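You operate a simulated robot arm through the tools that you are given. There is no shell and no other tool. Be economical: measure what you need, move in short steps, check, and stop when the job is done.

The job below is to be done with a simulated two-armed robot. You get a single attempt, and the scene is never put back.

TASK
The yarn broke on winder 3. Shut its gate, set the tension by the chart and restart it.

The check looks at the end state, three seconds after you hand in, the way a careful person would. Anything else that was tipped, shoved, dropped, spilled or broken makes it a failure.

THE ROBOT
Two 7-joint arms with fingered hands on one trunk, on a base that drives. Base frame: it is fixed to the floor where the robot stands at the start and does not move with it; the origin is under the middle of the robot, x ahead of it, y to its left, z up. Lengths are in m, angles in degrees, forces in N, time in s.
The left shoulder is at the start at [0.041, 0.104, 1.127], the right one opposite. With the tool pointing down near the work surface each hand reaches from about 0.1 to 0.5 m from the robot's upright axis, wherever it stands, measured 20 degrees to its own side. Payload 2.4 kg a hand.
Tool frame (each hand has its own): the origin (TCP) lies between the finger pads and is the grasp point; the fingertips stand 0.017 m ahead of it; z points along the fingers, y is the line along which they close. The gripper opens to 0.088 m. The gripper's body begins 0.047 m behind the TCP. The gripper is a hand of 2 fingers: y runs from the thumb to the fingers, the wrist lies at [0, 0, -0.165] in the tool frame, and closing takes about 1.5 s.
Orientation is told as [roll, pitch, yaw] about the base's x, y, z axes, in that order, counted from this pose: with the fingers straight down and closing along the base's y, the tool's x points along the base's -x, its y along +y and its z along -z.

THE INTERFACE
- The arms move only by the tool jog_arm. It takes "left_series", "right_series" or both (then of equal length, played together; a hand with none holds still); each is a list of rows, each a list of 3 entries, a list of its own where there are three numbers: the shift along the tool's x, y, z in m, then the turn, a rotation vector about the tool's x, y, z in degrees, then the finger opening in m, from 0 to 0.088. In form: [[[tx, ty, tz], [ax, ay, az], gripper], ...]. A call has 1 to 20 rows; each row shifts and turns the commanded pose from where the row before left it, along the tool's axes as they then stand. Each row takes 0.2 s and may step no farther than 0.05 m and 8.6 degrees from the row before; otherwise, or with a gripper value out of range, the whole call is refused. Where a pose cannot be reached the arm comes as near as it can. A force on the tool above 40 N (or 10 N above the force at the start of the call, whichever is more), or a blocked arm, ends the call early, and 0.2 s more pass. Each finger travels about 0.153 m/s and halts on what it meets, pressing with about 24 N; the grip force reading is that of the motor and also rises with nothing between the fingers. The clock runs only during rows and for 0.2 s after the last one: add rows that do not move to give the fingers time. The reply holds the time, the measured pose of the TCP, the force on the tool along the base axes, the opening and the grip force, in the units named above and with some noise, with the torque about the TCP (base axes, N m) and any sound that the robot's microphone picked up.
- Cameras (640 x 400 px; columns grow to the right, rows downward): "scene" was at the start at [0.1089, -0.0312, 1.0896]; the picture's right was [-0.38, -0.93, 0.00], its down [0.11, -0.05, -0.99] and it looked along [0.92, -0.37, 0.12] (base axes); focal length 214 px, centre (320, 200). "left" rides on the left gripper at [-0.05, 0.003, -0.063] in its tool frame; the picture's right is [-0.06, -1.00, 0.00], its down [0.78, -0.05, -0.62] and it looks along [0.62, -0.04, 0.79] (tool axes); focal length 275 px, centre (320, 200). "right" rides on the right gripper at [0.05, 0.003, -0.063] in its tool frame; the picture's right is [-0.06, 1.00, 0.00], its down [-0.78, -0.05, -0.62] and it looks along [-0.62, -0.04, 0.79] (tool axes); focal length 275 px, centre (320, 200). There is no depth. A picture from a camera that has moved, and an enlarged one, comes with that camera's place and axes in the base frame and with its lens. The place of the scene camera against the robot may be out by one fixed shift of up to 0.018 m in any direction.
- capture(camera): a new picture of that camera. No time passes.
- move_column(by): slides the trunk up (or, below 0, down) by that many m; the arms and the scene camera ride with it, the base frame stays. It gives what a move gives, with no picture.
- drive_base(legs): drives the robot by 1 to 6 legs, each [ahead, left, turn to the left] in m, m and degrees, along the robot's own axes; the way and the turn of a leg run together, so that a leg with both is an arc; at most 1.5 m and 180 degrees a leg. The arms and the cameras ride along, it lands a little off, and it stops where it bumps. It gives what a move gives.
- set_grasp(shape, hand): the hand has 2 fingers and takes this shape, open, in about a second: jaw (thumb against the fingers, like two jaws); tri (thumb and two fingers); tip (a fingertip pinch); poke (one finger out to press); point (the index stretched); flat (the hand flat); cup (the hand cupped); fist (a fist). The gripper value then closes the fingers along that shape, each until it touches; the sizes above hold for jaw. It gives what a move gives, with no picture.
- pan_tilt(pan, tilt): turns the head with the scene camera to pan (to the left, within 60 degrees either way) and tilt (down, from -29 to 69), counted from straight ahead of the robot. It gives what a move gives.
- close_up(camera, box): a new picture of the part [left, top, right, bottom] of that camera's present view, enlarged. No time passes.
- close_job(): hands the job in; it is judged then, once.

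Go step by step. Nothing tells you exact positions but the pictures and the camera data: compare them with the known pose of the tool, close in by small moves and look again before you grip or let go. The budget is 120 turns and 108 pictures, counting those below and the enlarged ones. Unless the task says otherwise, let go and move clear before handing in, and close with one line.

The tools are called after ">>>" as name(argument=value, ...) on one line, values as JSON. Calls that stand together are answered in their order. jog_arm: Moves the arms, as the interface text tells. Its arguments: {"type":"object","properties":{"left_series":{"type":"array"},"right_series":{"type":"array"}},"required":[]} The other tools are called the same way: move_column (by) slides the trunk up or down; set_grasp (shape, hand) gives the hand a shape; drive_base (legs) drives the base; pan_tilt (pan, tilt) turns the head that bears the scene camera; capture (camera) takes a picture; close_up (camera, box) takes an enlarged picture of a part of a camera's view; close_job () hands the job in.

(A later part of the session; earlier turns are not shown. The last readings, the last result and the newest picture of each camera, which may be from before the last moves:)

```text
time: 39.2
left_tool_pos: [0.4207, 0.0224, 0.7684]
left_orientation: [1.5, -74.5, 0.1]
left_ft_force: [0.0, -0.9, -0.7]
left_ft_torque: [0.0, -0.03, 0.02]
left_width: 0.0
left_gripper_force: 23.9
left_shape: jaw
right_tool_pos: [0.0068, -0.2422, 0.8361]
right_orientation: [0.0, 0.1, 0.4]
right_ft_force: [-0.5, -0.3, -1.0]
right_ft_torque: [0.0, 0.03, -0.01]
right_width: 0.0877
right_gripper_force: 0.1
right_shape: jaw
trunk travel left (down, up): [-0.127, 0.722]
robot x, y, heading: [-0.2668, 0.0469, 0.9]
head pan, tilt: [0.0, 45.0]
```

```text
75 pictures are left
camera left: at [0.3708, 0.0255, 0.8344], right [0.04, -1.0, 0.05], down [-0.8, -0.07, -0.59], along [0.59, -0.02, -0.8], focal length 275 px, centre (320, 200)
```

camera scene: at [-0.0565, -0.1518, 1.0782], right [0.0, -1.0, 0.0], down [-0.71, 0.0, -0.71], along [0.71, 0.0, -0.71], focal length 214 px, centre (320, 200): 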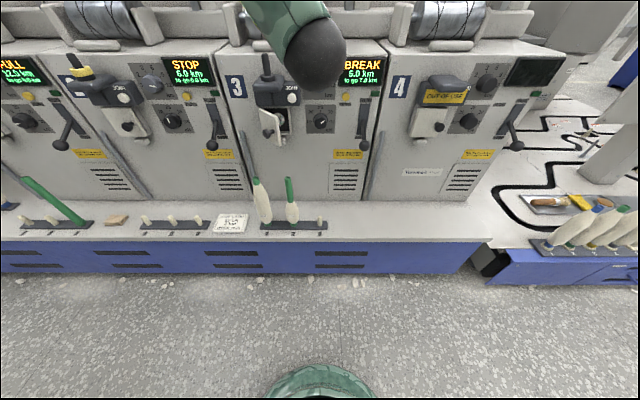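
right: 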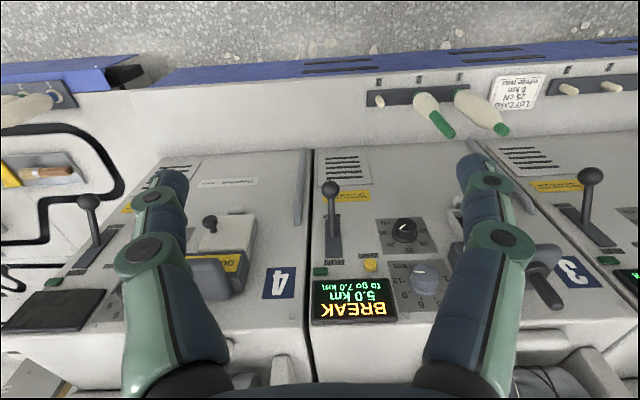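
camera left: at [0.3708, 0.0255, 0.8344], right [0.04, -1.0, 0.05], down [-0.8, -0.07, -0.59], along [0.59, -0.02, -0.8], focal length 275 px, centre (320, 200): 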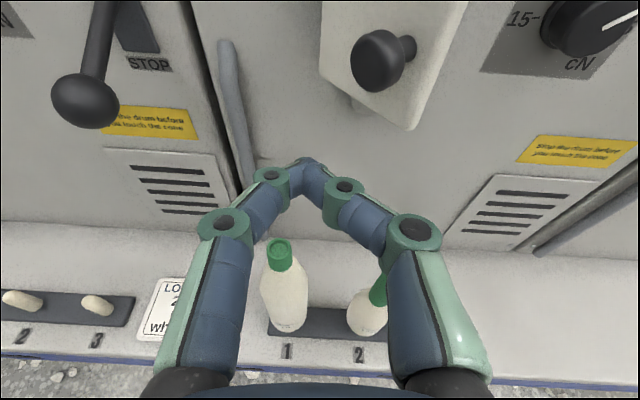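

Now the arm sits well. The gate knob head is at about (0.50, −0.001, 0.771); I line up the fingertips in front of it.

>>> jog_arm(left_series=[[[-0.008, -0.014, 0.008], [0, 0, 0], 0], [[-0.008, -0.014, 0.008], [0, 0, 0], 0], [[0, 0, 0.01], [0, 0, 0], 0], [[0, 0, 0], [0, 0, 0], 0]])

>>> capture(camera="left")

```text
time: 40.2
left_tool_pos: [0.44, -0.004, 0.7781]
left_orientation: [1.4, -74.4, 0.2]
left_ft_force: [0.6, -0.3, 0.0]
left_ft_torque: [-0.02, -0.03, 0.02]
left_width: 0.0
left_gripper_force: 24.2
left_shape: jaw
left hand out of reach, approached as far as the arm can: row 3
right_tool_pos: [0.0073, -0.2439, 0.8367]
right_orientation: [0.0, 0.0, 0.4]
right_ft_force: [-0.4, 0.7, 0.5]
right_ft_torque: [0.0, -0.01, 0.01]
right_width: 0.0879
right_gripper_force: 0.0
right_shape: jaw
trunk travel left (down, up): [-0.127, 0.722]
robot x, y, heading: [-0.2655, 0.0458, 0.3]
head pan, tilt: [0.0, 45.0]
```

```text
74 pictures are left
camera left: at [0.3918, -0.0017, 0.8447], right [0.04, -1.0, 0.05], down [-0.8, -0.07, -0.59], along [0.59, -0.02, -0.81], focal length 275 px, centre (320, 200)
```

left: 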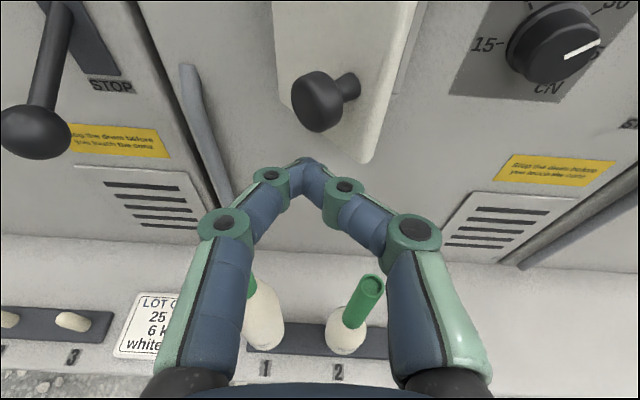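

Now the arm is at its outer limit (about 0.7 m from the axis). I retract 0.05 and drive 0.07 forward.

>>> jog_arm(left_series=[[[0.007, -0.002, -0.025], [0, 0, 0], 0], [[0.007, -0.002, -0.025], [0, 0, 0], 0], [[0, 0, 0], [0, 0, 0], 0]])

>>> drive_base(legs=[[0.07, 0, 0]])

>>> capture(camera="left")

```text
time: 41.0
left_tool_pos: [0.389, -0.0094, 0.7793]
left_orientation: [1.5, -74.5, 0.3]
left_ft_force: [-0.4, 0.2, 0.7]
left_ft_torque: [0.0, 0.01, 0.03]
left_width: 0.0001
left_gripper_force: 23.6
left_shape: jaw
right_tool_pos: [0.0085, -0.2434, 0.8352]
right_orientation: [0.0, -0.1, 0.4]
right_ft_force: [-0.6, -0.7, -0.1]
right_ft_torque: [-0.01, -0.01, 0.02]
right_width: 0.0878
right_gripper_force: 0.1
right_shape: jaw
trunk travel left (down, up): [-0.127, 0.722]
robot x, y, heading: [-0.2669, 0.0453, 0.2]
head pan, tilt: [0.0, 45.0]
```

```text
time: 42.0
left_tool_pos: [0.4594, -0.0075, 0.7797]
left_orientation: [1.4, -74.5, 0.3]
left_ft_force: [-0.3, -0.9, -0.4]
left_ft_torque: [-0.02, 0.0, 0.01]
left_width: 0.0
left_gripper_force: 24.0
left_shape: jaw
right_tool_pos: [0.0794, -0.243, 0.8365]
right_orientation: [-0.1, 0.0, 0.4]
right_ft_force: [-0.1, 0.6, 0.3]
right_ft_torque: [0.03, -0.04, 0.01]
right_width: 0.0879
right_gripper_force: 0.1
right_shape: jaw
trunk travel left (down, up): [-0.127, 0.722]
robot x, y, heading: [-0.1929, 0.0448, 0.2]
head pan, tilt: [0.0, 45.0]
```

```text
73 pictures are left
camera left: at [0.4115, -0.0055, 0.8451], right [0.05, -1.0, 0.05], down [-0.8, -0.07, -0.59], along [0.59, -0.02, -0.81], focal length 275 px, centre (320, 200)
```

left: 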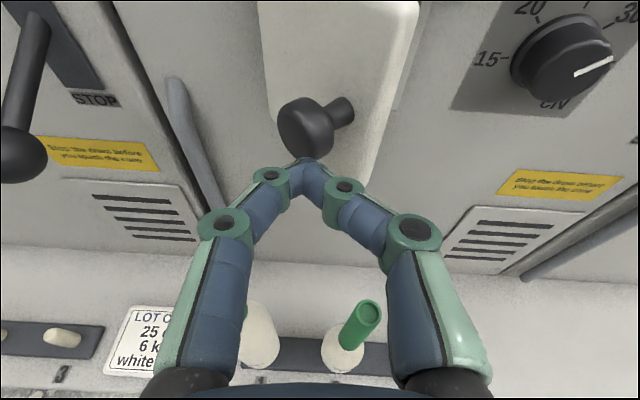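

The fingertips are right before the gate knob. I push forward along the closing arc in small steps.

>>> jog_arm(left_series=[[[-0.0016, 0, 0.0058], [0, 0, 0], 0], [[-0.0016, 0, 0.0058], [0, 0, 0], 0], [[-0.0016, 0, 0.0058], [0, 0, 0], 0], [[-0.0016, -0.002, 0.0058], [0, 0, 0], 0], [[-0.0016, -0.002, 0.0058], [0, 0, 0], 0], [[-0.0016, -0.003, 0.0058], [0, 0, 0], 0]])

>>> capture(camera="left")

```text
time: 43.4
left_tool_pos: [0.4948, -0.0134, 0.7783]
left_orientation: [1.3, -74.5, 0.3]
left_ft_force: [0.7, 0.1, 0.2]
left_ft_torque: [0.02, 0.01, 0.03]
left_width: 0.0
left_gripper_force: 23.3
left_shape: jaw
right_tool_pos: [0.0794, -0.2423, 0.837]
right_orientation: [-0.1, 0.0, 0.4]
right_ft_force: [-0.4, 0.4, -0.4]
right_ft_torque: [0.02, 0.01, -0.02]
right_width: 0.0879
right_gripper_force: 0.1
right_shape: jaw
trunk travel left (down, up): [-0.127, 0.722]
robot x, y, heading: [-0.1925, 0.0435, 0.5]
head pan, tilt: [0.0, 45.0]
```

```text
72 pictures are left
camera left: at [0.4476, -0.0111, 0.8441], right [0.05, -1.0, 0.05], down [-0.8, -0.07, -0.59], along [0.59, -0.02, -0.81], focal length 275 px, centre (320, 200)
```

left: 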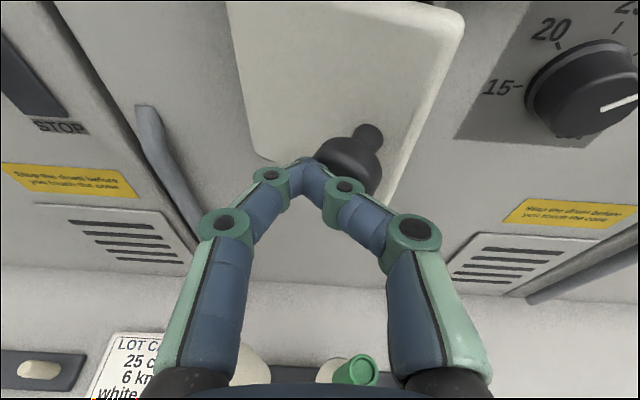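

The gate has swung partly closed, with the knob slipping to the right of the fingers. I back off, shift right, and push the knob again.

>>> jog_arm(left_series=[[[0.0, 0, -0.02], [0, 0, 0], 0], [[0, 0, -0.015], [0, 0, 0], 0], [[0, -0.016, 0], [0, 0, 0], 0], [[0, 0, 0], [0, 0, 0], 0]])

>>> capture(camera="left")

```text
time: 44.4
left_tool_pos: [0.4634, -0.0316, 0.789]
left_orientation: [1.3, -74.5, 0.3]
left_ft_force: [-0.3, -0.6, -0.3]
left_ft_torque: [-0.02, 0.03, -0.03]
left_width: 0.0
left_gripper_force: 24.3
left_shape: jaw
right_tool_pos: [0.0787, -0.2427, 0.836]
right_orientation: [-0.1, 0.0, 0.4]
right_ft_force: [-0.4, -0.7, 0.1]
right_ft_torque: [-0.01, 0.01, -0.02]
right_width: 0.0879
right_gripper_force: 0.1
right_shape: jaw
trunk travel left (down, up): [-0.127, 0.722]
robot x, y, heading: [-0.1947, 0.0454, 0.4]
head pan, tilt: [0.0, 45.0]
```

```text
71 pictures are left
camera left: at [0.4152, -0.0287, 0.8535], right [0.05, -1.0, 0.05], down [-0.8, -0.07, -0.59], along [0.59, -0.02, -0.81], focal length 275 px, centre (320, 200)
```

left: 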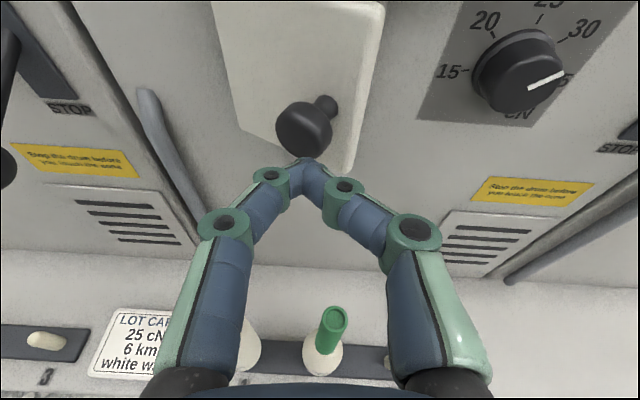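

The knob head is now around (0.515, −0.021, 0.770). I lower a centimetre, align with it and push.

>>> jog_arm(left_series=[[[0.012, 0.005, 0.003], [0, 0, 0], 0], [[-0.0016, 0, 0.0058], [0, 0, 0], 0], [[-0.0016, 0, 0.0058], [0, 0, 0], 0], [[-0.0016, -0.001, 0.0058], [0, 0, 0], 0], [[-0.0016, -0.002, 0.0058], [0, 0, 0], 0], [[-0.0016, -0.002, 0.0058], [0, 0, 0], 0]])

>>> capture(camera="left")

```text
time: 45.8
left_tool_pos: [0.4917, -0.0299, 0.7771]
left_orientation: [1.3, -74.5, 0.4]
left_ft_force: [-0.8, -0.2, -0.4]
left_ft_torque: [-0.01, -0.01, -0.04]
left_width: 0.0
left_gripper_force: 24.0
left_shape: jaw
right_tool_pos: [0.079, -0.2428, 0.8353]
right_orientation: [0.0, 0.0, 0.3]
right_ft_force: [-0.2, 0.2, -0.4]
right_ft_torque: [0.03, 0.0, 0.0]
right_width: 0.0878
right_gripper_force: 0.0
right_shape: jaw
trunk travel left (down, up): [-0.127, 0.722]
robot x, y, heading: [-0.1937, 0.0435, 0.7]
head pan, tilt: [0.0, 45.0]
```

```text
70 pictures are left
camera left: at [0.4443, -0.0276, 0.842], right [0.05, -1.0, 0.05], down [-0.8, -0.07, -0.59], along [0.59, -0.02, -0.81], focal length 275 px, centre (320, 200)
```

left: 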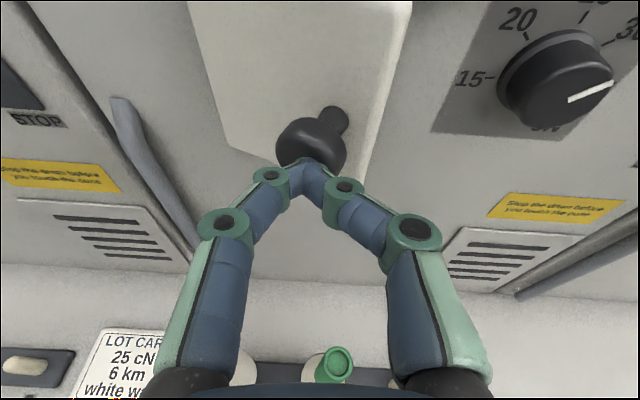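

Well centred and in contact. I keep pushing along the arc.

>>> jog_arm(left_series=[[[-0.0016, -0.001, 0.0058], [0, 0, 0], 0], [[-0.0016, -0.001, 0.0058], [0, 0, 0], 0], [[-0.0016, -0.001, 0.0058], [0, 0, 0], 0], [[-0.0016, 0, 0.0058], [0, 0, 0], 0], [[-0.0016, 0, 0.0058], [0, 0, 0], 0]])

>>> capture(camera="left")

```text
time: 47.0
left_tool_pos: [0.4982, -0.0296, 0.7763]
left_orientation: [1.3, -74.5, 0.4]
left_ft_force: [0.6, -0.9, -0.1]
left_ft_torque: [0.02, 0.0, -0.04]
left_width: 0.0003
left_gripper_force: 24.2
left_shape: jaw
left hand out of reach, approached as far as the arm can: row 2, 3, 4, 5
right_tool_pos: [0.0784, -0.241, 0.8361]
right_orientation: [-0.1, 0.0, 0.4]
right_ft_force: [-0.6, -0.4, 0.3]
right_ft_torque: [-0.02, 0.02, 0.01]
right_width: 0.0878
right_gripper_force: 0.1
right_shape: jaw
trunk travel left (down, up): [-0.127, 0.722]
robot x, y, heading: [-0.1952, 0.0404, 0.4]
head pan, tilt: [0.0, 45.0]
```

```text
69 pictures are left
camera left: at [0.4495, -0.0285, 0.8413], right [0.05, -1.0, 0.05], down [-0.8, -0.07, -0.59], along [0.59, -0.02, -0.81], focal length 275 px, centre (320, 200)
```

left: 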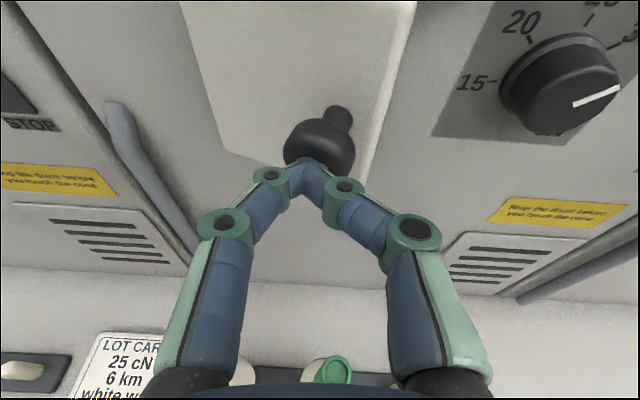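

The arm is at its outer limit again. I retract 3 cm, drive 10 cm forward with retraction, and push again with the arm.

>>> jog_arm(left_series=[[[0.0, 0, -0.03], [0, 0, 0], 0], [[0.015, 0, -0.04], [0, 0, 0], 0], [[0.015, 0, -0.04], [0, 0, 0], 0], [[0, 0, 0], [0, 0, 0], 0]])

>>> drive_base(legs=[[0.08, 0, 0]])

>>> capture(camera="left")

```text
time: 48.0
left_tool_pos: [0.3823, -0.0331, 0.7761]
left_orientation: [1.4, -74.4, 0.4]
left_ft_force: [1.2, -0.4, -0.1]
left_ft_torque: [0.0, 0.01, 0.0]
left_width: 0.0001
left_gripper_force: 24.3
left_shape: jaw
right_tool_pos: [0.0798, -0.2429, 0.8361]
right_orientation: [0.0, 0.0, 0.3]
right_ft_force: [1.0, -0.4, 0.1]
right_ft_torque: [0.02, -0.04, 0.0]
right_width: 0.0877
right_gripper_force: 0.0
right_shape: jaw
trunk travel left (down, up): [-0.127, 0.722]
robot x, y, heading: [-0.1933, 0.0441, 0.5]
head pan, tilt: [0.0, 45.0]
```

```text
time: 49.0
left_tool_pos: [0.4623, -0.0341, 0.7756]
left_orientation: [1.5, -74.5, 0.2]
left_ft_force: [-0.6, 0.4, 0.3]
left_ft_torque: [0.0, -0.02, 0.0]
left_width: 0.0001
left_gripper_force: 24.4
left_shape: jaw
right_tool_pos: [0.1579, -0.242, 0.8355]
right_orientation: [0.0, 0.0, 0.4]
right_ft_force: [0.1, -0.4, -0.1]
right_ft_torque: [0.0, -0.01, 0.03]
right_width: 0.0879
right_gripper_force: 0.1
right_shape: jaw
trunk travel left (down, up): [-0.127, 0.722]
robot x, y, heading: [-0.1156, 0.0447, 0.5]
head pan, tilt: [0.0, 45.0]
```

```text
68 pictures are left
camera left: at [0.4149, -0.0313, 0.8416], right [0.04, -1.0, 0.05], down [-0.8, -0.07, -0.59], along [0.59, -0.02, -0.81], focal length 275 px, centre (320, 200)
```

left: 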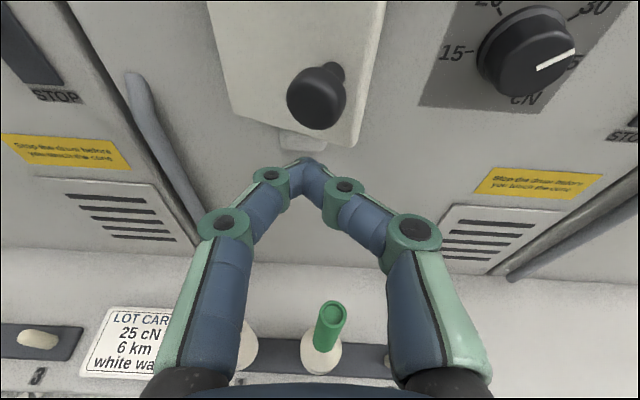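

The gate is almost shut. I push the knob straight home.

>>> jog_arm(left_series=[[[-0.002, 0.003, 0.0096], [0, 0, 0], 0], [[-0.002, 0, 0.0096], [0, 0, 0], 0], [[-0.002, 0, 0.0096], [0, 0, 0], 0], [[-0.0016, 0, 0.0058], [0, 0, 0], 0], [[-0.0016, 0, 0.0058], [0, 0, 0], 0], [[-0.0016, 0, 0.0058], [0, 0, 0], 0], [[-0.0016, 0, 0.0058], [0, 0, 0], 0]])

>>> capture(camera="left")

```text
time: 50.6
left_tool_pos: [0.5161, -0.0301, 0.7745]
left_orientation: [1.3, -74.5, 0.2]
left_ft_force: [0.8, -0.2, -0.1]
left_ft_torque: [-0.01, 0.0, -0.02]
left_width: 0.0
left_gripper_force: 23.9
left_shape: jaw
right_tool_pos: [0.1581, -0.2427, 0.8364]
right_orientation: [0.1, 0.0, 0.4]
right_ft_force: [1.2, -0.2, -0.1]
right_ft_torque: [-0.01, -0.02, 0.0]
right_width: 0.0878
right_gripper_force: 0.1
right_shape: jaw
trunk travel left (down, up): [-0.127, 0.722]
robot x, y, heading: [-0.1151, 0.046, 0.1]
head pan, tilt: [0.0, 45.0]
```

```text
67 pictures are left
camera left: at [0.4689, -0.027, 0.8398], right [0.04, -1.0, 0.05], down [-0.8, -0.07, -0.59], along [0.59, -0.02, -0.81], focal length 275 px, centre (320, 200)
```

left: 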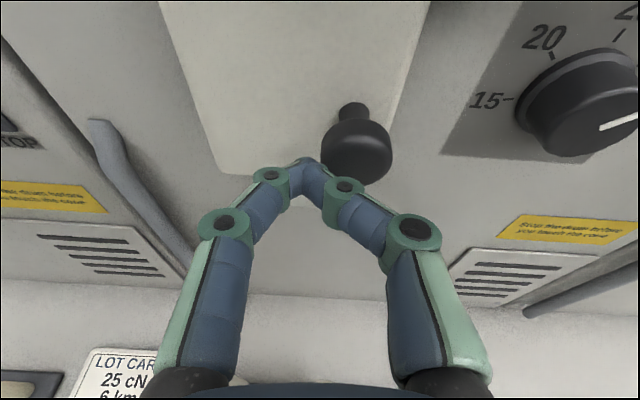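

The tip slid to the left of the knob; back off, shift right 1.3 cm, and push to the stop.

>>> jog_arm(left_series=[[[0.0, 0, -0.02], [0, 0, 0], 0], [[0.003, 0, -0.02], [0, 0, 0], 0], [[0, -0.013, 0], [0, 0, 0], 0], [[-0.002, 0.0, 0.0096], [0, 0, 0], 0], [[-0.002, 0, 0.0096], [0, 0, 0], 0], [[-0.002, 0, 0.0096], [0, 0, 0], 0], [[-0.0016, 0, 0.0058], [0, 0, 0], 0], [[-0.0016, 0, 0.0058], [0, 0, 0], 0], [[-0.0016, 0, 0.0058], [0, 0, 0], 0]])

>>> capture(camera="left")

```text
time: 52.8
left_tool_pos: [0.5199, -0.0434, 0.7794]
left_orientation: [1.0, -74.1, 0.3]
left_ft_force: [-24.0, 4.8, 3.1]
left_ft_torque: [-0.01, 0.01, 0.22]
left_width: 0.0004
left_gripper_force: 24.3
left_shape: jaw
right_tool_pos: [0.1541, -0.2425, 0.8381]
right_orientation: [-0.1, 0.0, 0.4]
right_ft_force: [0.5, -1.3, 0.3]
right_ft_torque: [-0.02, 0.01, 0.02]
right_width: 0.0879
right_gripper_force: 0.1
right_shape: jaw
trunk travel left (down, up): [-0.127, 0.722]
robot x, y, heading: [-0.1145, 0.0448, 0.4]
head pan, tilt: [0.0, 45.0]
stopped in row 9 (left hand): the force on the tool passed its limit (the readings are from after the stop); the commanded pose is now the measured one
```

```text
66 pictures are left
camera left: at [0.4717, -0.0416, 0.8449], right [0.04, -1.0, 0.05], down [-0.81, -0.06, -0.59], along [0.59, -0.02, -0.81], focal length 275 px, centre (320, 200)
```

left: 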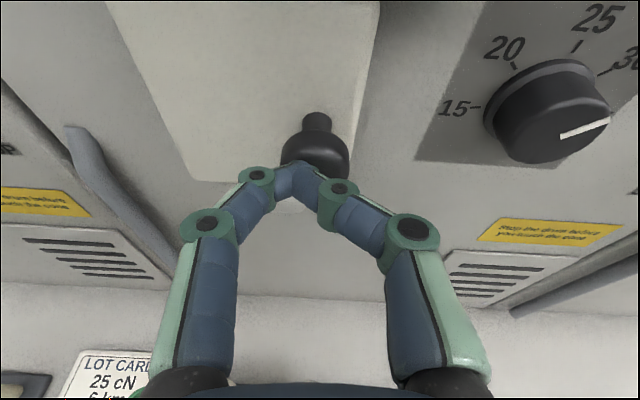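

The push met a firm stop, so the gate should be shut. I back away and look.

>>> jog_arm(left_series=[[[0.0, 0, -0.03], [0, 0, 0], 0], [[0.01, 0, -0.04], [0, 0, 0], 0], [[0.01, 0, -0.04], [0, 0, 0], 0], [[0, 0, 0], [0, 0, 0], 0]])

>>> capture(camera="left")

>>> pan_tilt(pan=-10, tilt=20)

>>> capture(camera="scene")

```text
time: 53.8
left_tool_pos: [0.411, -0.0482, 0.7882]
left_orientation: [1.1, -74.3, 0.3]
left_ft_force: [-0.2, 0.1, 0.0]
left_ft_torque: [0.0, 0.0, 0.0]
left_width: 0.0001
left_gripper_force: 24.2
left_shape: jaw
right_tool_pos: [0.1572, -0.2422, 0.8354]
right_orientation: [0.0, -0.1, 0.4]
right_ft_force: [0.1, 0.0, -0.4]
right_ft_torque: [-0.04, 0.03, 0.01]
right_width: 0.088
right_gripper_force: 0.1
right_shape: jaw
trunk travel left (down, up): [-0.127, 0.722]
robot x, y, heading: [-0.1127, 0.0457, 0.0]
head pan, tilt: [0.0, 45.0]
```

```text
65 pictures are left
camera left: at [0.3627, -0.0449, 0.8543], right [0.04, -1.0, 0.05], down [-0.81, -0.06, -0.59], along [0.59, -0.02, -0.81], focal length 275 px, centre (320, 200)
```

left: 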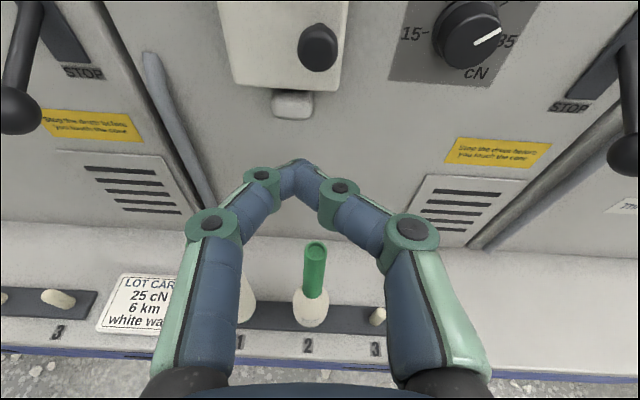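

```text
time: 54.7
left_tool_pos: [0.4099, -0.048, 0.7875]
left_orientation: [1.2, -74.1, 0.1]
left_ft_force: [0.7, 0.4, 0.2]
left_ft_torque: [-0.02, 0.02, 0.04]
left_width: 0.0001
left_gripper_force: 23.8
left_shape: jaw
right_tool_pos: [0.1575, -0.2436, 0.8359]
right_orientation: [0.0, 0.0, 0.4]
right_ft_force: [-0.7, 0.5, 0.2]
right_ft_torque: [0.02, 0.02, 0.04]
right_width: 0.0878
right_gripper_force: 0.0
right_shape: jaw
trunk travel left (down, up): [-0.127, 0.722]
robot x, y, heading: [-0.1165, 0.0493, 0.3]
head pan, tilt: [-10.0, 20.0]
```

```text
64 pictures are left
camera scene: at [0.0142, 0.031, 0.8174], right [-0.17, -0.99, 0.0], down [-0.34, 0.06, -0.94], along [0.93, -0.16, -0.34], focal length 214 px, centre (320, 200)
```

scene: 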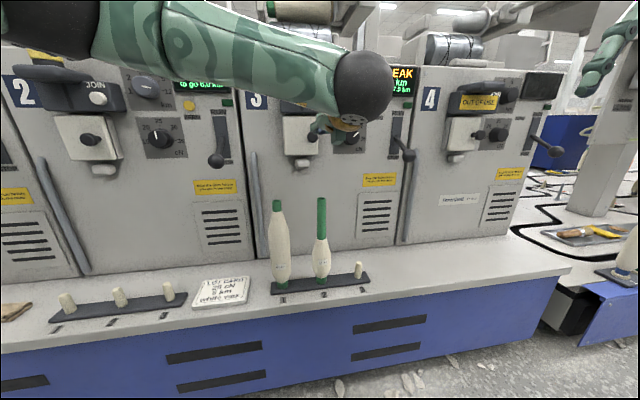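

The gate is shut. Next is the tension knob at about (0.58, −0.15, 0.77): I drive the base right and forward so the hand faces it.

>>> drive_base(legs=[[0, -0.105, 0], [0.06, 0, 0]])

>>> jog_arm(left_series=[[[0, 0, 0], [0, 0, 0], 0.03], [[0, 0, 0], [0, 0, 0], 0.06], [[0, 0, 0], [0, 0, 0], 0.088], [[0, 0, 0], [0, 0, 0], 0.088]])

>>> capture(camera="left")

```text
time: 56.4
left_tool_pos: [0.4711, -0.15, 0.7878]
left_orientation: [1.3, -74.1, 0.3]
left_ft_force: [-0.5, 0.4, 0.4]
left_ft_torque: [0.0, -0.04, 0.02]
left_width: 0.0001
left_gripper_force: 23.9
left_shape: jaw
right_tool_pos: [0.2184, -0.3455, 0.8368]
right_orientation: [0.0, 0.0, 0.5]
right_ft_force: [-0.1, 0.4, 0.3]
right_ft_torque: [-0.01, 0.0, 0.0]
right_width: 0.0879
right_gripper_force: 0.0
right_shape: jaw
trunk travel left (down, up): [-0.127, 0.722]
robot x, y, heading: [-0.0525, -0.0536, 0.9]
head pan, tilt: [-10.0, 20.0]
```

```text
time: 57.4
left_tool_pos: [0.4698, -0.15, 0.787]
left_orientation: [1.3, -74.1, 0.3]
left_ft_force: [0.5, 0.3, -0.2]
left_ft_torque: [0.0, 0.03, 0.0]
left_width: 0.0878
left_gripper_force: 0.1
left_shape: jaw
right_tool_pos: [0.218, -0.3458, 0.8362]
right_orientation: [0.0, 0.1, 0.5]
right_ft_force: [0.1, 0.9, -0.1]
right_ft_torque: [0.01, 0.0, -0.02]
right_width: 0.0881
right_gripper_force: 0.1
right_shape: jaw
trunk travel left (down, up): [-0.127, 0.722]
robot x, y, heading: [-0.0546, -0.0576, 0.2]
head pan, tilt: [-10.0, 20.0]
```

```text
63 pictures are left
camera left: at [0.4232, -0.1474, 0.8541], right [0.04, -1.0, 0.05], down [-0.81, -0.07, -0.59], along [0.59, -0.02, -0.81], focal length 275 px, centre (320, 200)
```

left: 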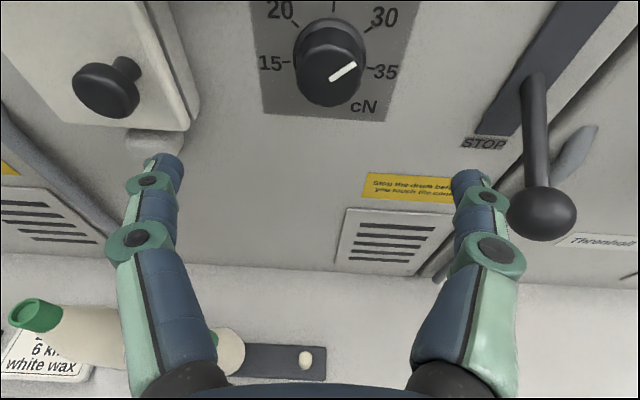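

The knob's cap front is at about (0.584, −0.151, 0.765), pointer near 33–34. I approach with open fingers and pre-rotate the hand clockwise by 40° to have turning room.

>>> jog_arm(left_series=[[[-0.001, 0, 0.012], [0, 0, 8], 0.088], [[-0.001, 0, 0.012], [0, 0, 8], 0.088], [[-0.001, 0, 0.012], [0, 0, 8], 0.088], [[-0.001, 0, 0.012], [0, 0, 8], 0.088], [[-0.001, 0, 0.012], [0, 0, 8], 0.088], [[0, 0, 0], [0, 0, 0], 0.088]])

>>> capture(camera="left")

```text
time: 58.8
left_tool_pos: [0.5304, -0.15, 0.7756]
left_orientation: [66.4, -47.1, -70.8]
left_ft_force: [0.6, -0.1, 0.2]
left_ft_torque: [-0.01, -0.01, 0.0]
left_width: 0.0878
left_gripper_force: 0.1
left_shape: jaw
right_tool_pos: [0.2171, -0.3453, 0.8363]
right_orientation: [0.0, 0.0, 0.5]
right_ft_force: [0.0, -0.6, -0.4]
right_ft_torque: [-0.01, -0.03, 0.02]
right_width: 0.0878
right_gripper_force: 0.0
right_shape: jaw
trunk travel left (down, up): [-0.127, 0.722]
robot x, y, heading: [-0.0588, -0.0608, 0.2]
head pan, tilt: [-10.0, 20.0]
```

```text
62 pictures are left
camera left: at [0.4806, -0.1801, 0.8329], right [-0.14, -0.8, -0.58], down [-0.78, 0.45, -0.44], along [0.61, 0.39, -0.69], focal length 275 px, centre (320, 200)
```

left: 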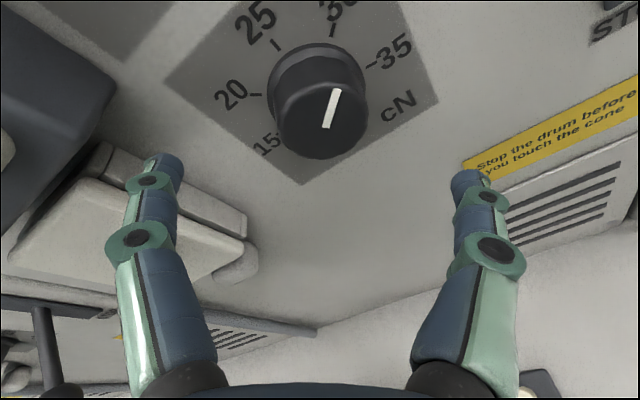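

Aligned almost perfectly; the knob axis is straight ahead. I advance 4.5 cm in small steps around the knob.

>>> jog_arm(left_series=[[[0, 0.001, 0.015], [0, 0, 0], 0.088], [[0, 0.001, 0.01], [0, 0, 0], 0.088], [[0, 0.001, 0.01], [0, 0, 0], 0.088], [[0, 0, 0.01], [0, 0, 0], 0.088]])

>>> capture(camera="left")

```text
time: 59.8
left_tool_pos: [0.5734, -0.1466, 0.7662]
left_orientation: [66.2, -47.2, -70.6]
left_ft_force: [-1.0, 0.1, 0.2]
left_ft_torque: [0.04, 0.03, -0.02]
left_width: 0.0879
left_gripper_force: 0.1
left_shape: jaw
right_tool_pos: [0.2185, -0.3449, 0.8363]
right_orientation: [0.0, 0.0, 0.5]
right_ft_force: [-0.2, -0.3, -0.5]
right_ft_torque: [-0.02, 0.01, -0.02]
right_width: 0.0876
right_gripper_force: 0.0
right_shape: jaw
trunk travel left (down, up): [-0.127, 0.722]
robot x, y, heading: [-0.0546, -0.0598, 0.5]
head pan, tilt: [-10.0, 20.0]
```

```text
61 pictures are left
camera left: at [0.5238, -0.1765, 0.8229], right [-0.14, -0.81, -0.58], down [-0.78, 0.45, -0.44], along [0.61, 0.39, -0.69], focal length 275 px, centre (320, 200)
```

left: 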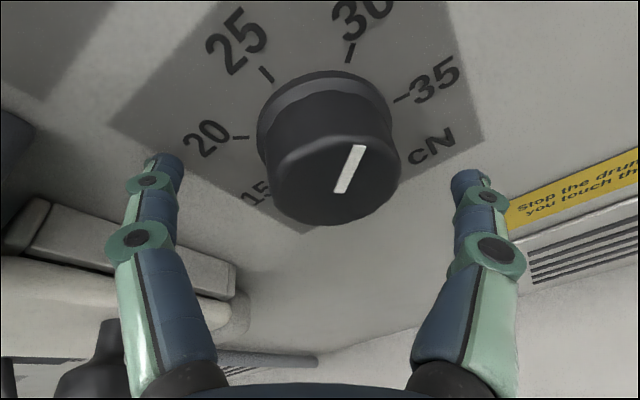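

Nearly centred (knob ~4 mm to the tool's −y). I shift, advance another centimetre and close on it.

>>> jog_arm(left_series=[[[0, -0.004, 0.005], [0, 0, 0], 0.088], [[0, 0, 0.006], [0, 0, 0], 0.088], [[0, 0, 0], [0, 0, 0], 0.06], [[0, 0, 0], [0, 0, 0], 0.045], [[0, 0, 0], [0, 0, 0], 0.035], [[0, 0, 0], [0, 0, 0], 0.03]])

>>> capture(camera="left")

```text
time: 61.2
left_tool_pos: [0.5795, -0.1494, 0.7621]
left_orientation: [66.5, -47.2, -70.8]
left_ft_force: [-35.9, 3.8, 0.1]
left_ft_torque: [-0.1, -1.19, 1.49]
left_width: 0.0509
left_gripper_force: 0.1
left_shape: jaw
right_tool_pos: [0.2167, -0.3441, 0.837]
right_orientation: [-0.1, -0.2, 0.4]
right_ft_force: [0.6, 0.2, 0.3]
right_ft_torque: [-0.01, -0.02, -0.02]
right_width: 0.088
right_gripper_force: 0.0
right_shape: jaw
trunk travel left (down, up): [-0.127, 0.722]
robot x, y, heading: [-0.0577, -0.0596, 0.5]
head pan, tilt: [-10.0, 20.0]
```

```text
60 pictures are left
camera left: at [0.5314, -0.179, 0.8188], right [-0.14, -0.81, -0.58], down [-0.78, 0.45, -0.44], along [0.61, 0.39, -0.69], focal length 275 px, centre (320, 200)
```

left: 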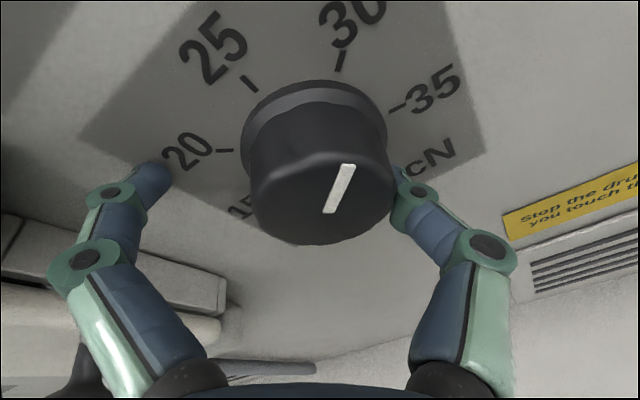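

The fingertips are pressing on the panel (36 N). I back off 1 cm and let the fingers close.

>>> jog_arm(left_series=[[[0, 0, -0.005], [0, 0, 0], 0.055], [[0, 0, -0.006], [0, 0, 0], 0.055], [[0, 0, 0], [0, 0, 0], 0.05], [[0, 0, 0], [0, 0, 0], 0.05]])

>>> capture(camera="left")

```text
time: 62.2
left_tool_pos: [0.5726, -0.1493, 0.7634]
left_orientation: [66.2, -47.2, -70.6]
left_ft_force: [0.0, -0.1, 0.5]
left_ft_torque: [-0.01, -0.01, -0.02]
left_width: 0.0504
left_gripper_force: 0.0
left_shape: jaw
right_tool_pos: [0.2174, -0.3449, 0.836]
right_orientation: [0.1, 0.0, 0.5]
right_ft_force: [-0.8, 0.8, 0.5]
right_ft_torque: [0.01, 0.0, -0.02]
right_width: 0.0878
right_gripper_force: 0.0
right_shape: jaw
trunk travel left (down, up): [-0.127, 0.722]
robot x, y, heading: [-0.0557, -0.0564, 0.5]
head pan, tilt: [-10.0, 20.0]
```

```text
59 pictures are left
camera left: at [0.5236, -0.1796, 0.8207], right [-0.14, -0.81, -0.58], down [-0.78, 0.45, -0.44], along [0.61, 0.39, -0.69], focal length 275 px, centre (320, 200)
```

left: 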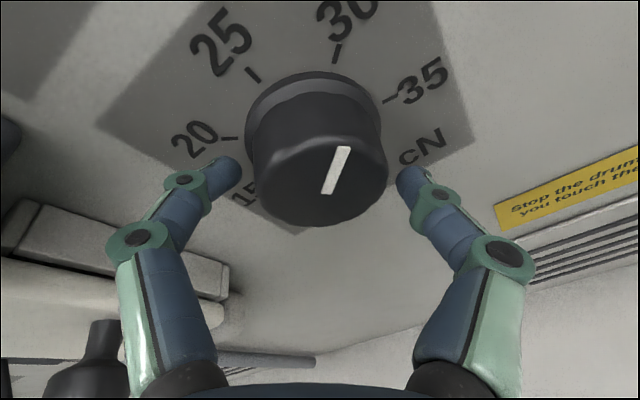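

Both fingers straddle the cap. By parallelism with the ticks the pointer is actually at 30. I close the grip and turn counter-clockwise 48° first.

>>> jog_arm(left_series=[[[0, 0, 0], [0, 0, 0], 0.035], [[0, 0, 0], [0, 0, 0], 0.03], [[0, 0, 0], [0, 0, 0], 0.03], [[0, 0, 0], [0, 0, -8], 0.03], [[0, 0, 0], [0, 0, -8], 0.03], [[0, 0, 0], [0, 0, -8], 0.03], [[0, 0, 0], [0, 0, -8], 0.03], [[0, 0, 0], [0, 0, -8], 0.03], [[0, 0, 0], [0, 0, -8], 0.03]])

>>> capture(camera="left")

```text
time: 64.2
left_tool_pos: [0.573, -0.1527, 0.7613]
left_orientation: [-25.2, -72.3, 27.6]
left_ft_force: [-3.5, -9.3, -13.1]
left_ft_torque: [0.0, 0.06, -0.75]
left_width: 0.0309
left_gripper_force: 24.6
left_shape: jaw
right_tool_pos: [0.2176, -0.3458, 0.8344]
right_orientation: [0.0, 0.1, 0.4]
right_ft_force: [-0.6, 0.0, -0.1]
right_ft_torque: [0.01, 0.02, 0.02]
right_width: 0.0882
right_gripper_force: 0.1
right_shape: jaw
trunk travel left (down, up): [-0.127, 0.722]
robot x, y, heading: [-0.0541, -0.0583, 0.5]
head pan, tilt: [-10.0, 20.0]
```

```text
58 pictures are left
camera left: at [0.5251, -0.1422, 0.8279], right [0.08, -0.98, 0.19], down [-0.8, -0.17, -0.57], along [0.59, -0.11, -0.8], focal length 275 px, centre (320, 200)
```

left: 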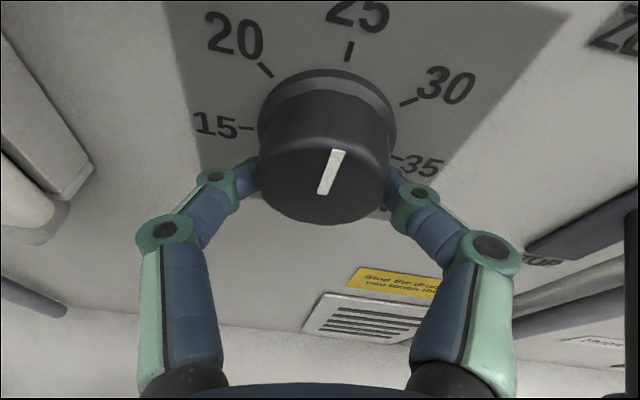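

The knob turns with the hand; the pointer is now at about 25. I turn another 40° counter-clockwise.

>>> jog_arm(left_series=[[[0, 0, 0], [0, 0, -8], 0.03], [[0, 0, 0], [0, 0, -8], 0.03], [[0, 0, 0], [0, 0, -8], 0.03], [[0, 0, 0], [0, 0, -8], 0.03], [[0, 0, 0], [0, 0, -8], 0.03]])

>>> capture(camera="left")

```text
time: 65.4
left_tool_pos: [0.5727, -0.153, 0.7638]
left_orientation: [-69.0, -40.2, 77.3]
left_ft_force: [-7.2, -23.3, -8.7]
left_ft_torque: [0.04, -0.51, -0.86]
left_width: 0.0304
left_gripper_force: 24.6
left_shape: jaw
right_tool_pos: [0.218, -0.3474, 0.8355]
right_orientation: [0.1, 0.0, 0.5]
right_ft_force: [-0.7, 0.2, 0.0]
right_ft_torque: [0.01, 0.02, -0.03]
right_width: 0.0881
right_gripper_force: 0.0
right_shape: jaw
trunk travel left (down, up): [-0.127, 0.722]
robot x, y, heading: [-0.0547, -0.0574, 0.2]
head pan, tilt: [-10.0, 20.0]
```

```text
57 pictures are left
camera left: at [0.5188, -0.1139, 0.8119], right [0.23, -0.62, 0.75], down [-0.72, -0.63, -0.3], along [0.66, -0.47, -0.59], focal length 275 px, centre (320, 200)
```

left: 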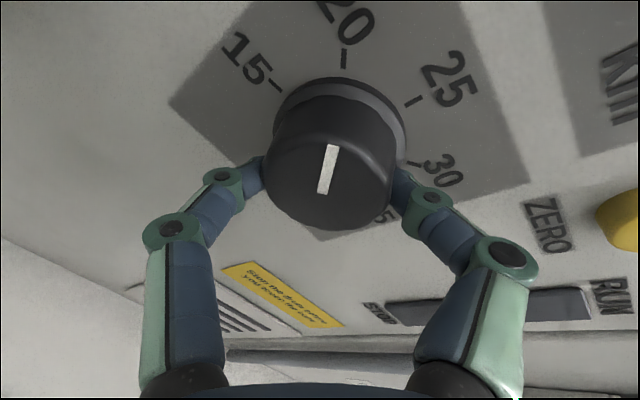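

>>> close_up(camera="left", box=[220, 20, 460, 240])

```text
1.82 times, centred on (340, 130) of left
camera zoom: at [0.5188, -0.1139, 0.8119], right [0.23, -0.62, 0.75], down [-0.72, -0.63, -0.3], along [0.66, -0.47, -0.59], focal length 500 px, centre (284, 327)
```

zoom: 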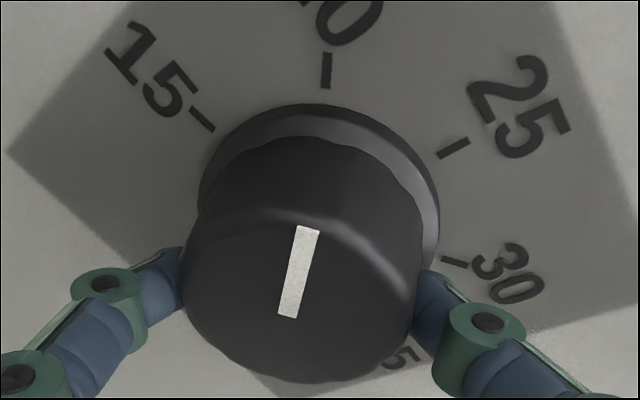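

Working the ticks back onto the panel plane, 20 lies at −50° from the top and the pointer stands at about −41°. I turn 8.5° more.

>>> jog_arm(left_series=[[[0, 0, 0], [0, 0, -4.3], 0.03], [[0, 0, 0], [0, 0, -4.3], 0.03], [[0, 0, 0], [0, 0, 0], 0.03]])

>>> close_up(camera="left", box=[220, 20, 460, 240])

```text
time: 66.2
left_tool_pos: [0.5717, -0.1524, 0.7646]
left_orientation: [-71.2, -32.4, 80.9]
left_ft_force: [-7.4, -26.4, -4.7]
left_ft_torque: [0.03, -0.68, -0.8]
left_width: 0.0302
left_gripper_force: 24.1
left_shape: jaw
right_tool_pos: [0.2177, -0.3471, 0.8356]
right_orientation: [0.1, 0.0, 0.3]
right_ft_force: [0.1, 0.5, 0.6]
right_ft_torque: [0.01, 0.01, 0.02]
right_width: 0.0878
right_gripper_force: 0.0
right_shape: jaw
trunk travel left (down, up): [-0.127, 0.722]
robot x, y, heading: [-0.058, -0.0615, 0.3]
head pan, tilt: [-10.0, 20.0]
```

```text
1.82 times, centred on (340, 130) of left
camera zoom: at [0.5167, -0.1096, 0.8059], right [0.25, -0.5, 0.83], down [-0.69, -0.69, -0.21], along [0.68, -0.52, -0.51], focal length 500 px, centre (284, 327)
```

zoom: 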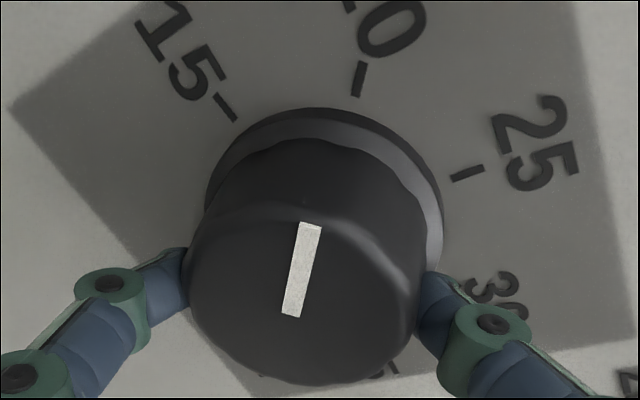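

The pointer now computes to −50.7°, i.e. 20 cN. I release and withdraw, then verify.

>>> jog_arm(left_series=[[[0, 0, 0], [0, 0, 0], 0.05], [[0, 0, 0], [0, 0, 0], 0.065], [[0, 0, 0], [0, 0, 0], 0.07], [[0, 0, -0.02], [0, 0, 0], 0.07], [[0, 0, -0.03], [0, 0, 0], 0.07], [[0, 0, -0.03], [0, 0, 0], 0.07]])

>>> close_up(camera="left", box=[180, 0, 500, 200])

```text
time: 67.6
left_tool_pos: [0.4951, -0.1519, 0.7841]
left_orientation: [-71.3, -32.3, 81.4]
left_ft_force: [-0.4, -0.6, 0.0]
left_ft_torque: [0.01, 0.02, 0.0]
left_width: 0.0696
left_gripper_force: 0.0
left_shape: jaw
right_tool_pos: [0.2178, -0.3457, 0.8358]
right_orientation: [0.0, 0.0, 0.5]
right_ft_force: [-0.2, -0.3, 0.3]
right_ft_torque: [0.02, 0.0, -0.02]
right_width: 0.0879
right_gripper_force: 0.1
right_shape: jaw
trunk travel left (down, up): [-0.127, 0.722]
robot x, y, heading: [-0.0583, -0.0575, 0.4]
head pan, tilt: [-10.0, 20.0]
```

```text
2.00 times, centred on (340, 100) of left
camera zoom: at [0.44, -0.1086, 0.8269], right [0.25, -0.5, 0.83], down [-0.68, -0.7, -0.21], along [0.69, -0.52, -0.51], focal length 551 px, centre (280, 400)
```

zoom: 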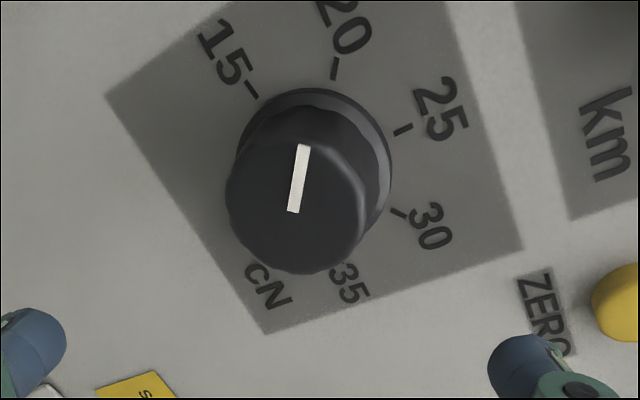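

The tension reads 20. Next I close the fingers, turn the hand upright, and look at the JOIN button (about (0.53, −0.07, 0.86)).

>>> jog_arm(left_series=[[[0, 0, -0.03], [0, 0, 8], 0.07], [[0, 0, -0.02], [0, 0, 8], 0.04], [[0, 0, 0], [0, 0, 8], 0], [[0, 0, 0], [0, 0, 8], 0], [[0, 0, 0], [0, 0, 8], 0], [[0, 0, 0], [0, 0, 8], 0], [[0, 0, 0], [0, 0, 8], 0], [[-0.03, 0.03, 0], [0, 0, 0], 0], [[-0.03, 0.03, 0], [0, 0, 0], 0], [[0, 0, 0], [0, 0, 0], 0]])

>>> capture(camera="left")

>>> capture(camera="scene")

```text
time: 69.8
left_tool_pos: [0.4604, -0.0932, 0.8549]
left_orientation: [-0.8, -74.2, 2.5]
left_ft_force: [0.7, 0.3, -0.1]
left_ft_torque: [0.0, 0.0, 0.01]
left_width: 0.0
left_gripper_force: 23.6
left_shape: jaw
right_tool_pos: [0.2179, -0.3448, 0.8369]
right_orientation: [0.0, 0.0, 0.5]
right_ft_force: [0.4, 0.5, -0.5]
right_ft_torque: [0.02, -0.01, -0.01]
right_width: 0.0876
right_gripper_force: 0.1
right_shape: jaw
trunk travel left (down, up): [-0.127, 0.722]
robot x, y, heading: [-0.0568, -0.0544, 0.4]
head pan, tilt: [-10.0, 20.0]
```

```text
53 pictures are left
camera left: at [0.4128, -0.0892, 0.9211], right [0.04, -1.0, 0.06], down [-0.81, -0.07, -0.59], along [0.59, -0.03, -0.81], focal length 275 px, centre (320, 200)
```

left: 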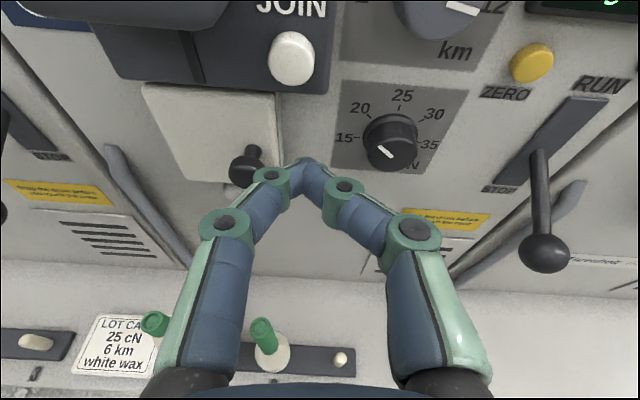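

```text
52 pictures are left
camera scene: at [0.0743, -0.072, 0.8175], right [-0.17, -0.99, 0.0], down [-0.34, 0.06, -0.94], along [0.93, -0.16, -0.34], focal length 214 px, centre (320, 200)
```

scene: 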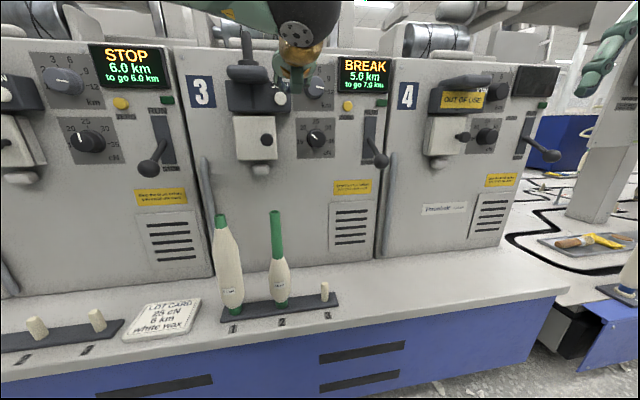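

JOIN is at about (0.535, −0.075, 0.86). I check how far the splicer's overhang sticks out before pressing.

>>> close_up(camera="scene", box=[200, 20, 380, 133])

>>> close_up(camera="left", box=[0, 0, 340, 212])

```text
3.54 times, centred on (290, 76) of scene
camera zoom: at [0.0743, -0.072, 0.8175], right [-0.17, -0.99, 0.0], down [-0.34, 0.06, -0.94], along [0.93, -0.16, -0.34], focal length 759 px, centre (426, 637)
```

zoom: 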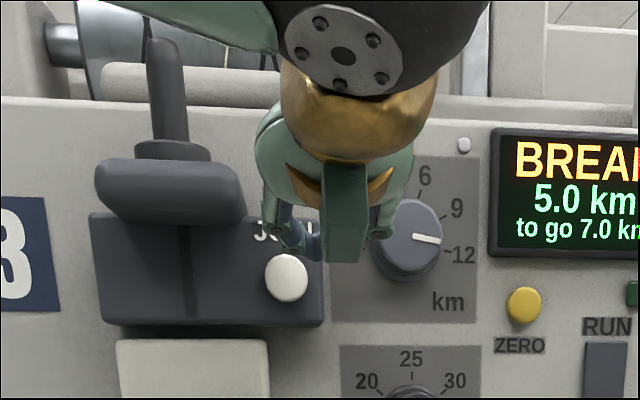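

```text
1.88 times, centred on (170, 106) of left
camera zoom: at [0.4128, -0.0892, 0.9211], right [0.04, -1.0, 0.06], down [-0.81, -0.07, -0.59], along [0.59, -0.03, -0.81], focal length 518 px, centre (602, 377)
```

zoom: 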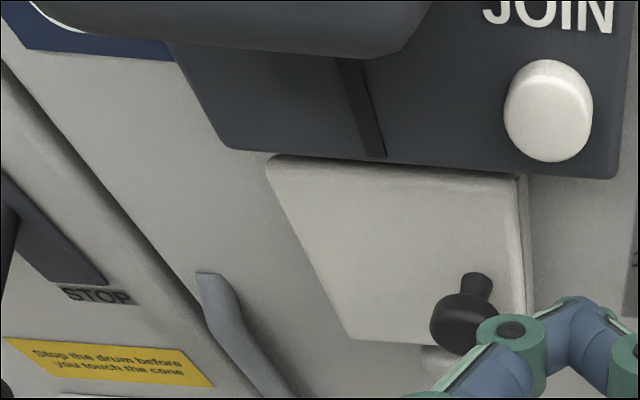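

The overhang ends left of the button and is about flush with it, so the hand clears it. I move the fingertips to just before JOIN.

>>> jog_arm(left_series=[[[-0.012, 0.008, 0.015], [0, 0, 0], 0], [[-0.011, 0.007, 0.015], [0, 0, 0], 0], [[0, 0, 0.008], [0, 0, 0], 0], [[0, 0, 0], [0, 0, 0], 0]])

>>> capture(camera="left")

```text
time: 70.8
left_tool_pos: [0.5044, -0.0752, 0.8672]
left_orientation: [-1.0, -74.1, 2.5]
left_ft_force: [0.1, -0.3, 0.4]
left_ft_torque: [-0.02, -0.02, 0.02]
left_width: 0.0001
left_gripper_force: 24.5
left_shape: jaw
right_tool_pos: [0.2181, -0.3455, 0.8366]
right_orientation: [0.0, 0.0, 0.5]
right_ft_force: [-0.3, -0.4, -0.1]
right_ft_torque: [-0.02, 0.04, 0.01]
right_width: 0.0879
right_gripper_force: 0.0
right_shape: jaw
trunk travel left (down, up): [-0.127, 0.722]
robot x, y, heading: [-0.0522, -0.0565, 0.2]
head pan, tilt: [-10.0, 20.0]
```

```text
49 pictures are left
camera left: at [0.4562, -0.0721, 0.9331], right [0.05, -1.0, 0.06], down [-0.81, -0.07, -0.59], along [0.59, -0.03, -0.81], focal length 275 px, centre (320, 200)
```

left: 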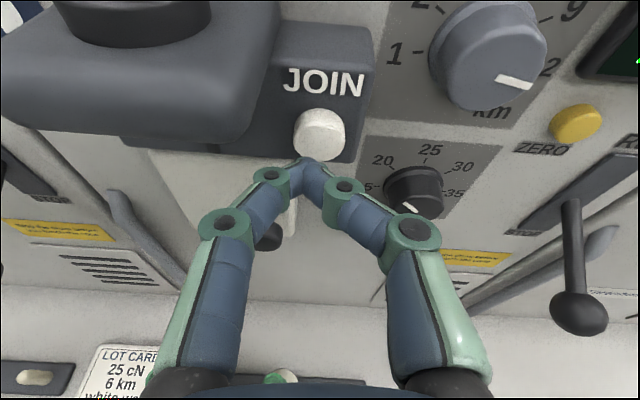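

Lined up just below the button's centre. I press forward gently in small steps.

>>> jog_arm(left_series=[[[-0.006, 0.001, 0.004], [0, 0, 0], 0], [[-0.0012, 0, 0.0038], [0, 0, 0], 0], [[-0.0012, 0, 0.0038], [0, 0, 0], 0], [[-0.0012, 0, 0.0038], [0, 0, 0], 0], [[-0.0012, 0, 0.0038], [0, 0, 0], 0], [[-0.0012, 0, 0.0038], [0, 0, 0], 0]])

>>> capture(camera="left")

>>> capture(camera="scene")

```text
time: 72.2
left_tool_pos: [0.5268, -0.0788, 0.8743]
left_orientation: [-0.6, -74.2, 1.9]
left_ft_force: [-22.6, -22.6, -1.9]
left_ft_torque: [0.04, -0.13, 0.9]
left_width: 0.0
left_gripper_force: 23.7
left_shape: jaw
right_tool_pos: [0.2164, -0.3478, 0.8352]
right_orientation: [0.2, -0.2, 0.4]
right_ft_force: [0.9, 0.0, 0.2]
right_ft_torque: [-0.02, -0.03, 0.01]
right_width: 0.0878
right_gripper_force: 0.0
right_shape: jaw
trunk travel left (down, up): [-0.127, 0.722]
robot x, y, heading: [-0.0554, -0.0579, 0.7]
head pan, tilt: [-10.0, 20.0]
```

```text
48 pictures are left
camera left: at [0.4794, -0.0759, 0.9401], right [0.04, -1.0, 0.06], down [-0.81, -0.07, -0.59], along [0.59, -0.03, -0.81], focal length 275 px, centre (320, 200)
```

left: 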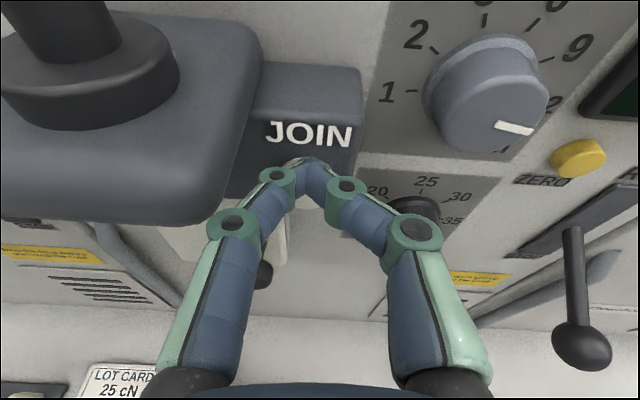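

```text
47 pictures are left
camera scene: at [0.0724, -0.074, 0.8178], right [-0.17, -0.99, 0.0], down [-0.34, 0.06, -0.94], along [0.93, -0.16, -0.34], focal length 214 px, centre (320, 200)
```

scene: 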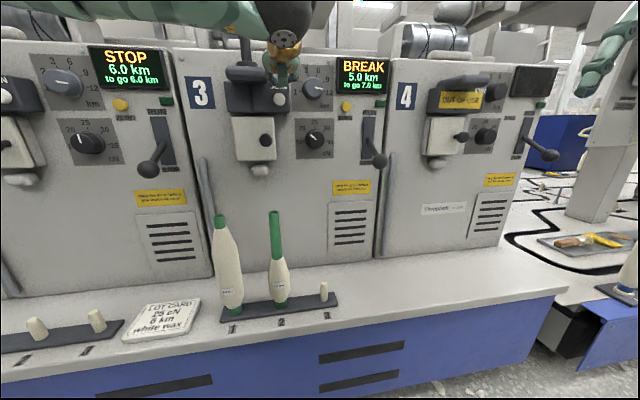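

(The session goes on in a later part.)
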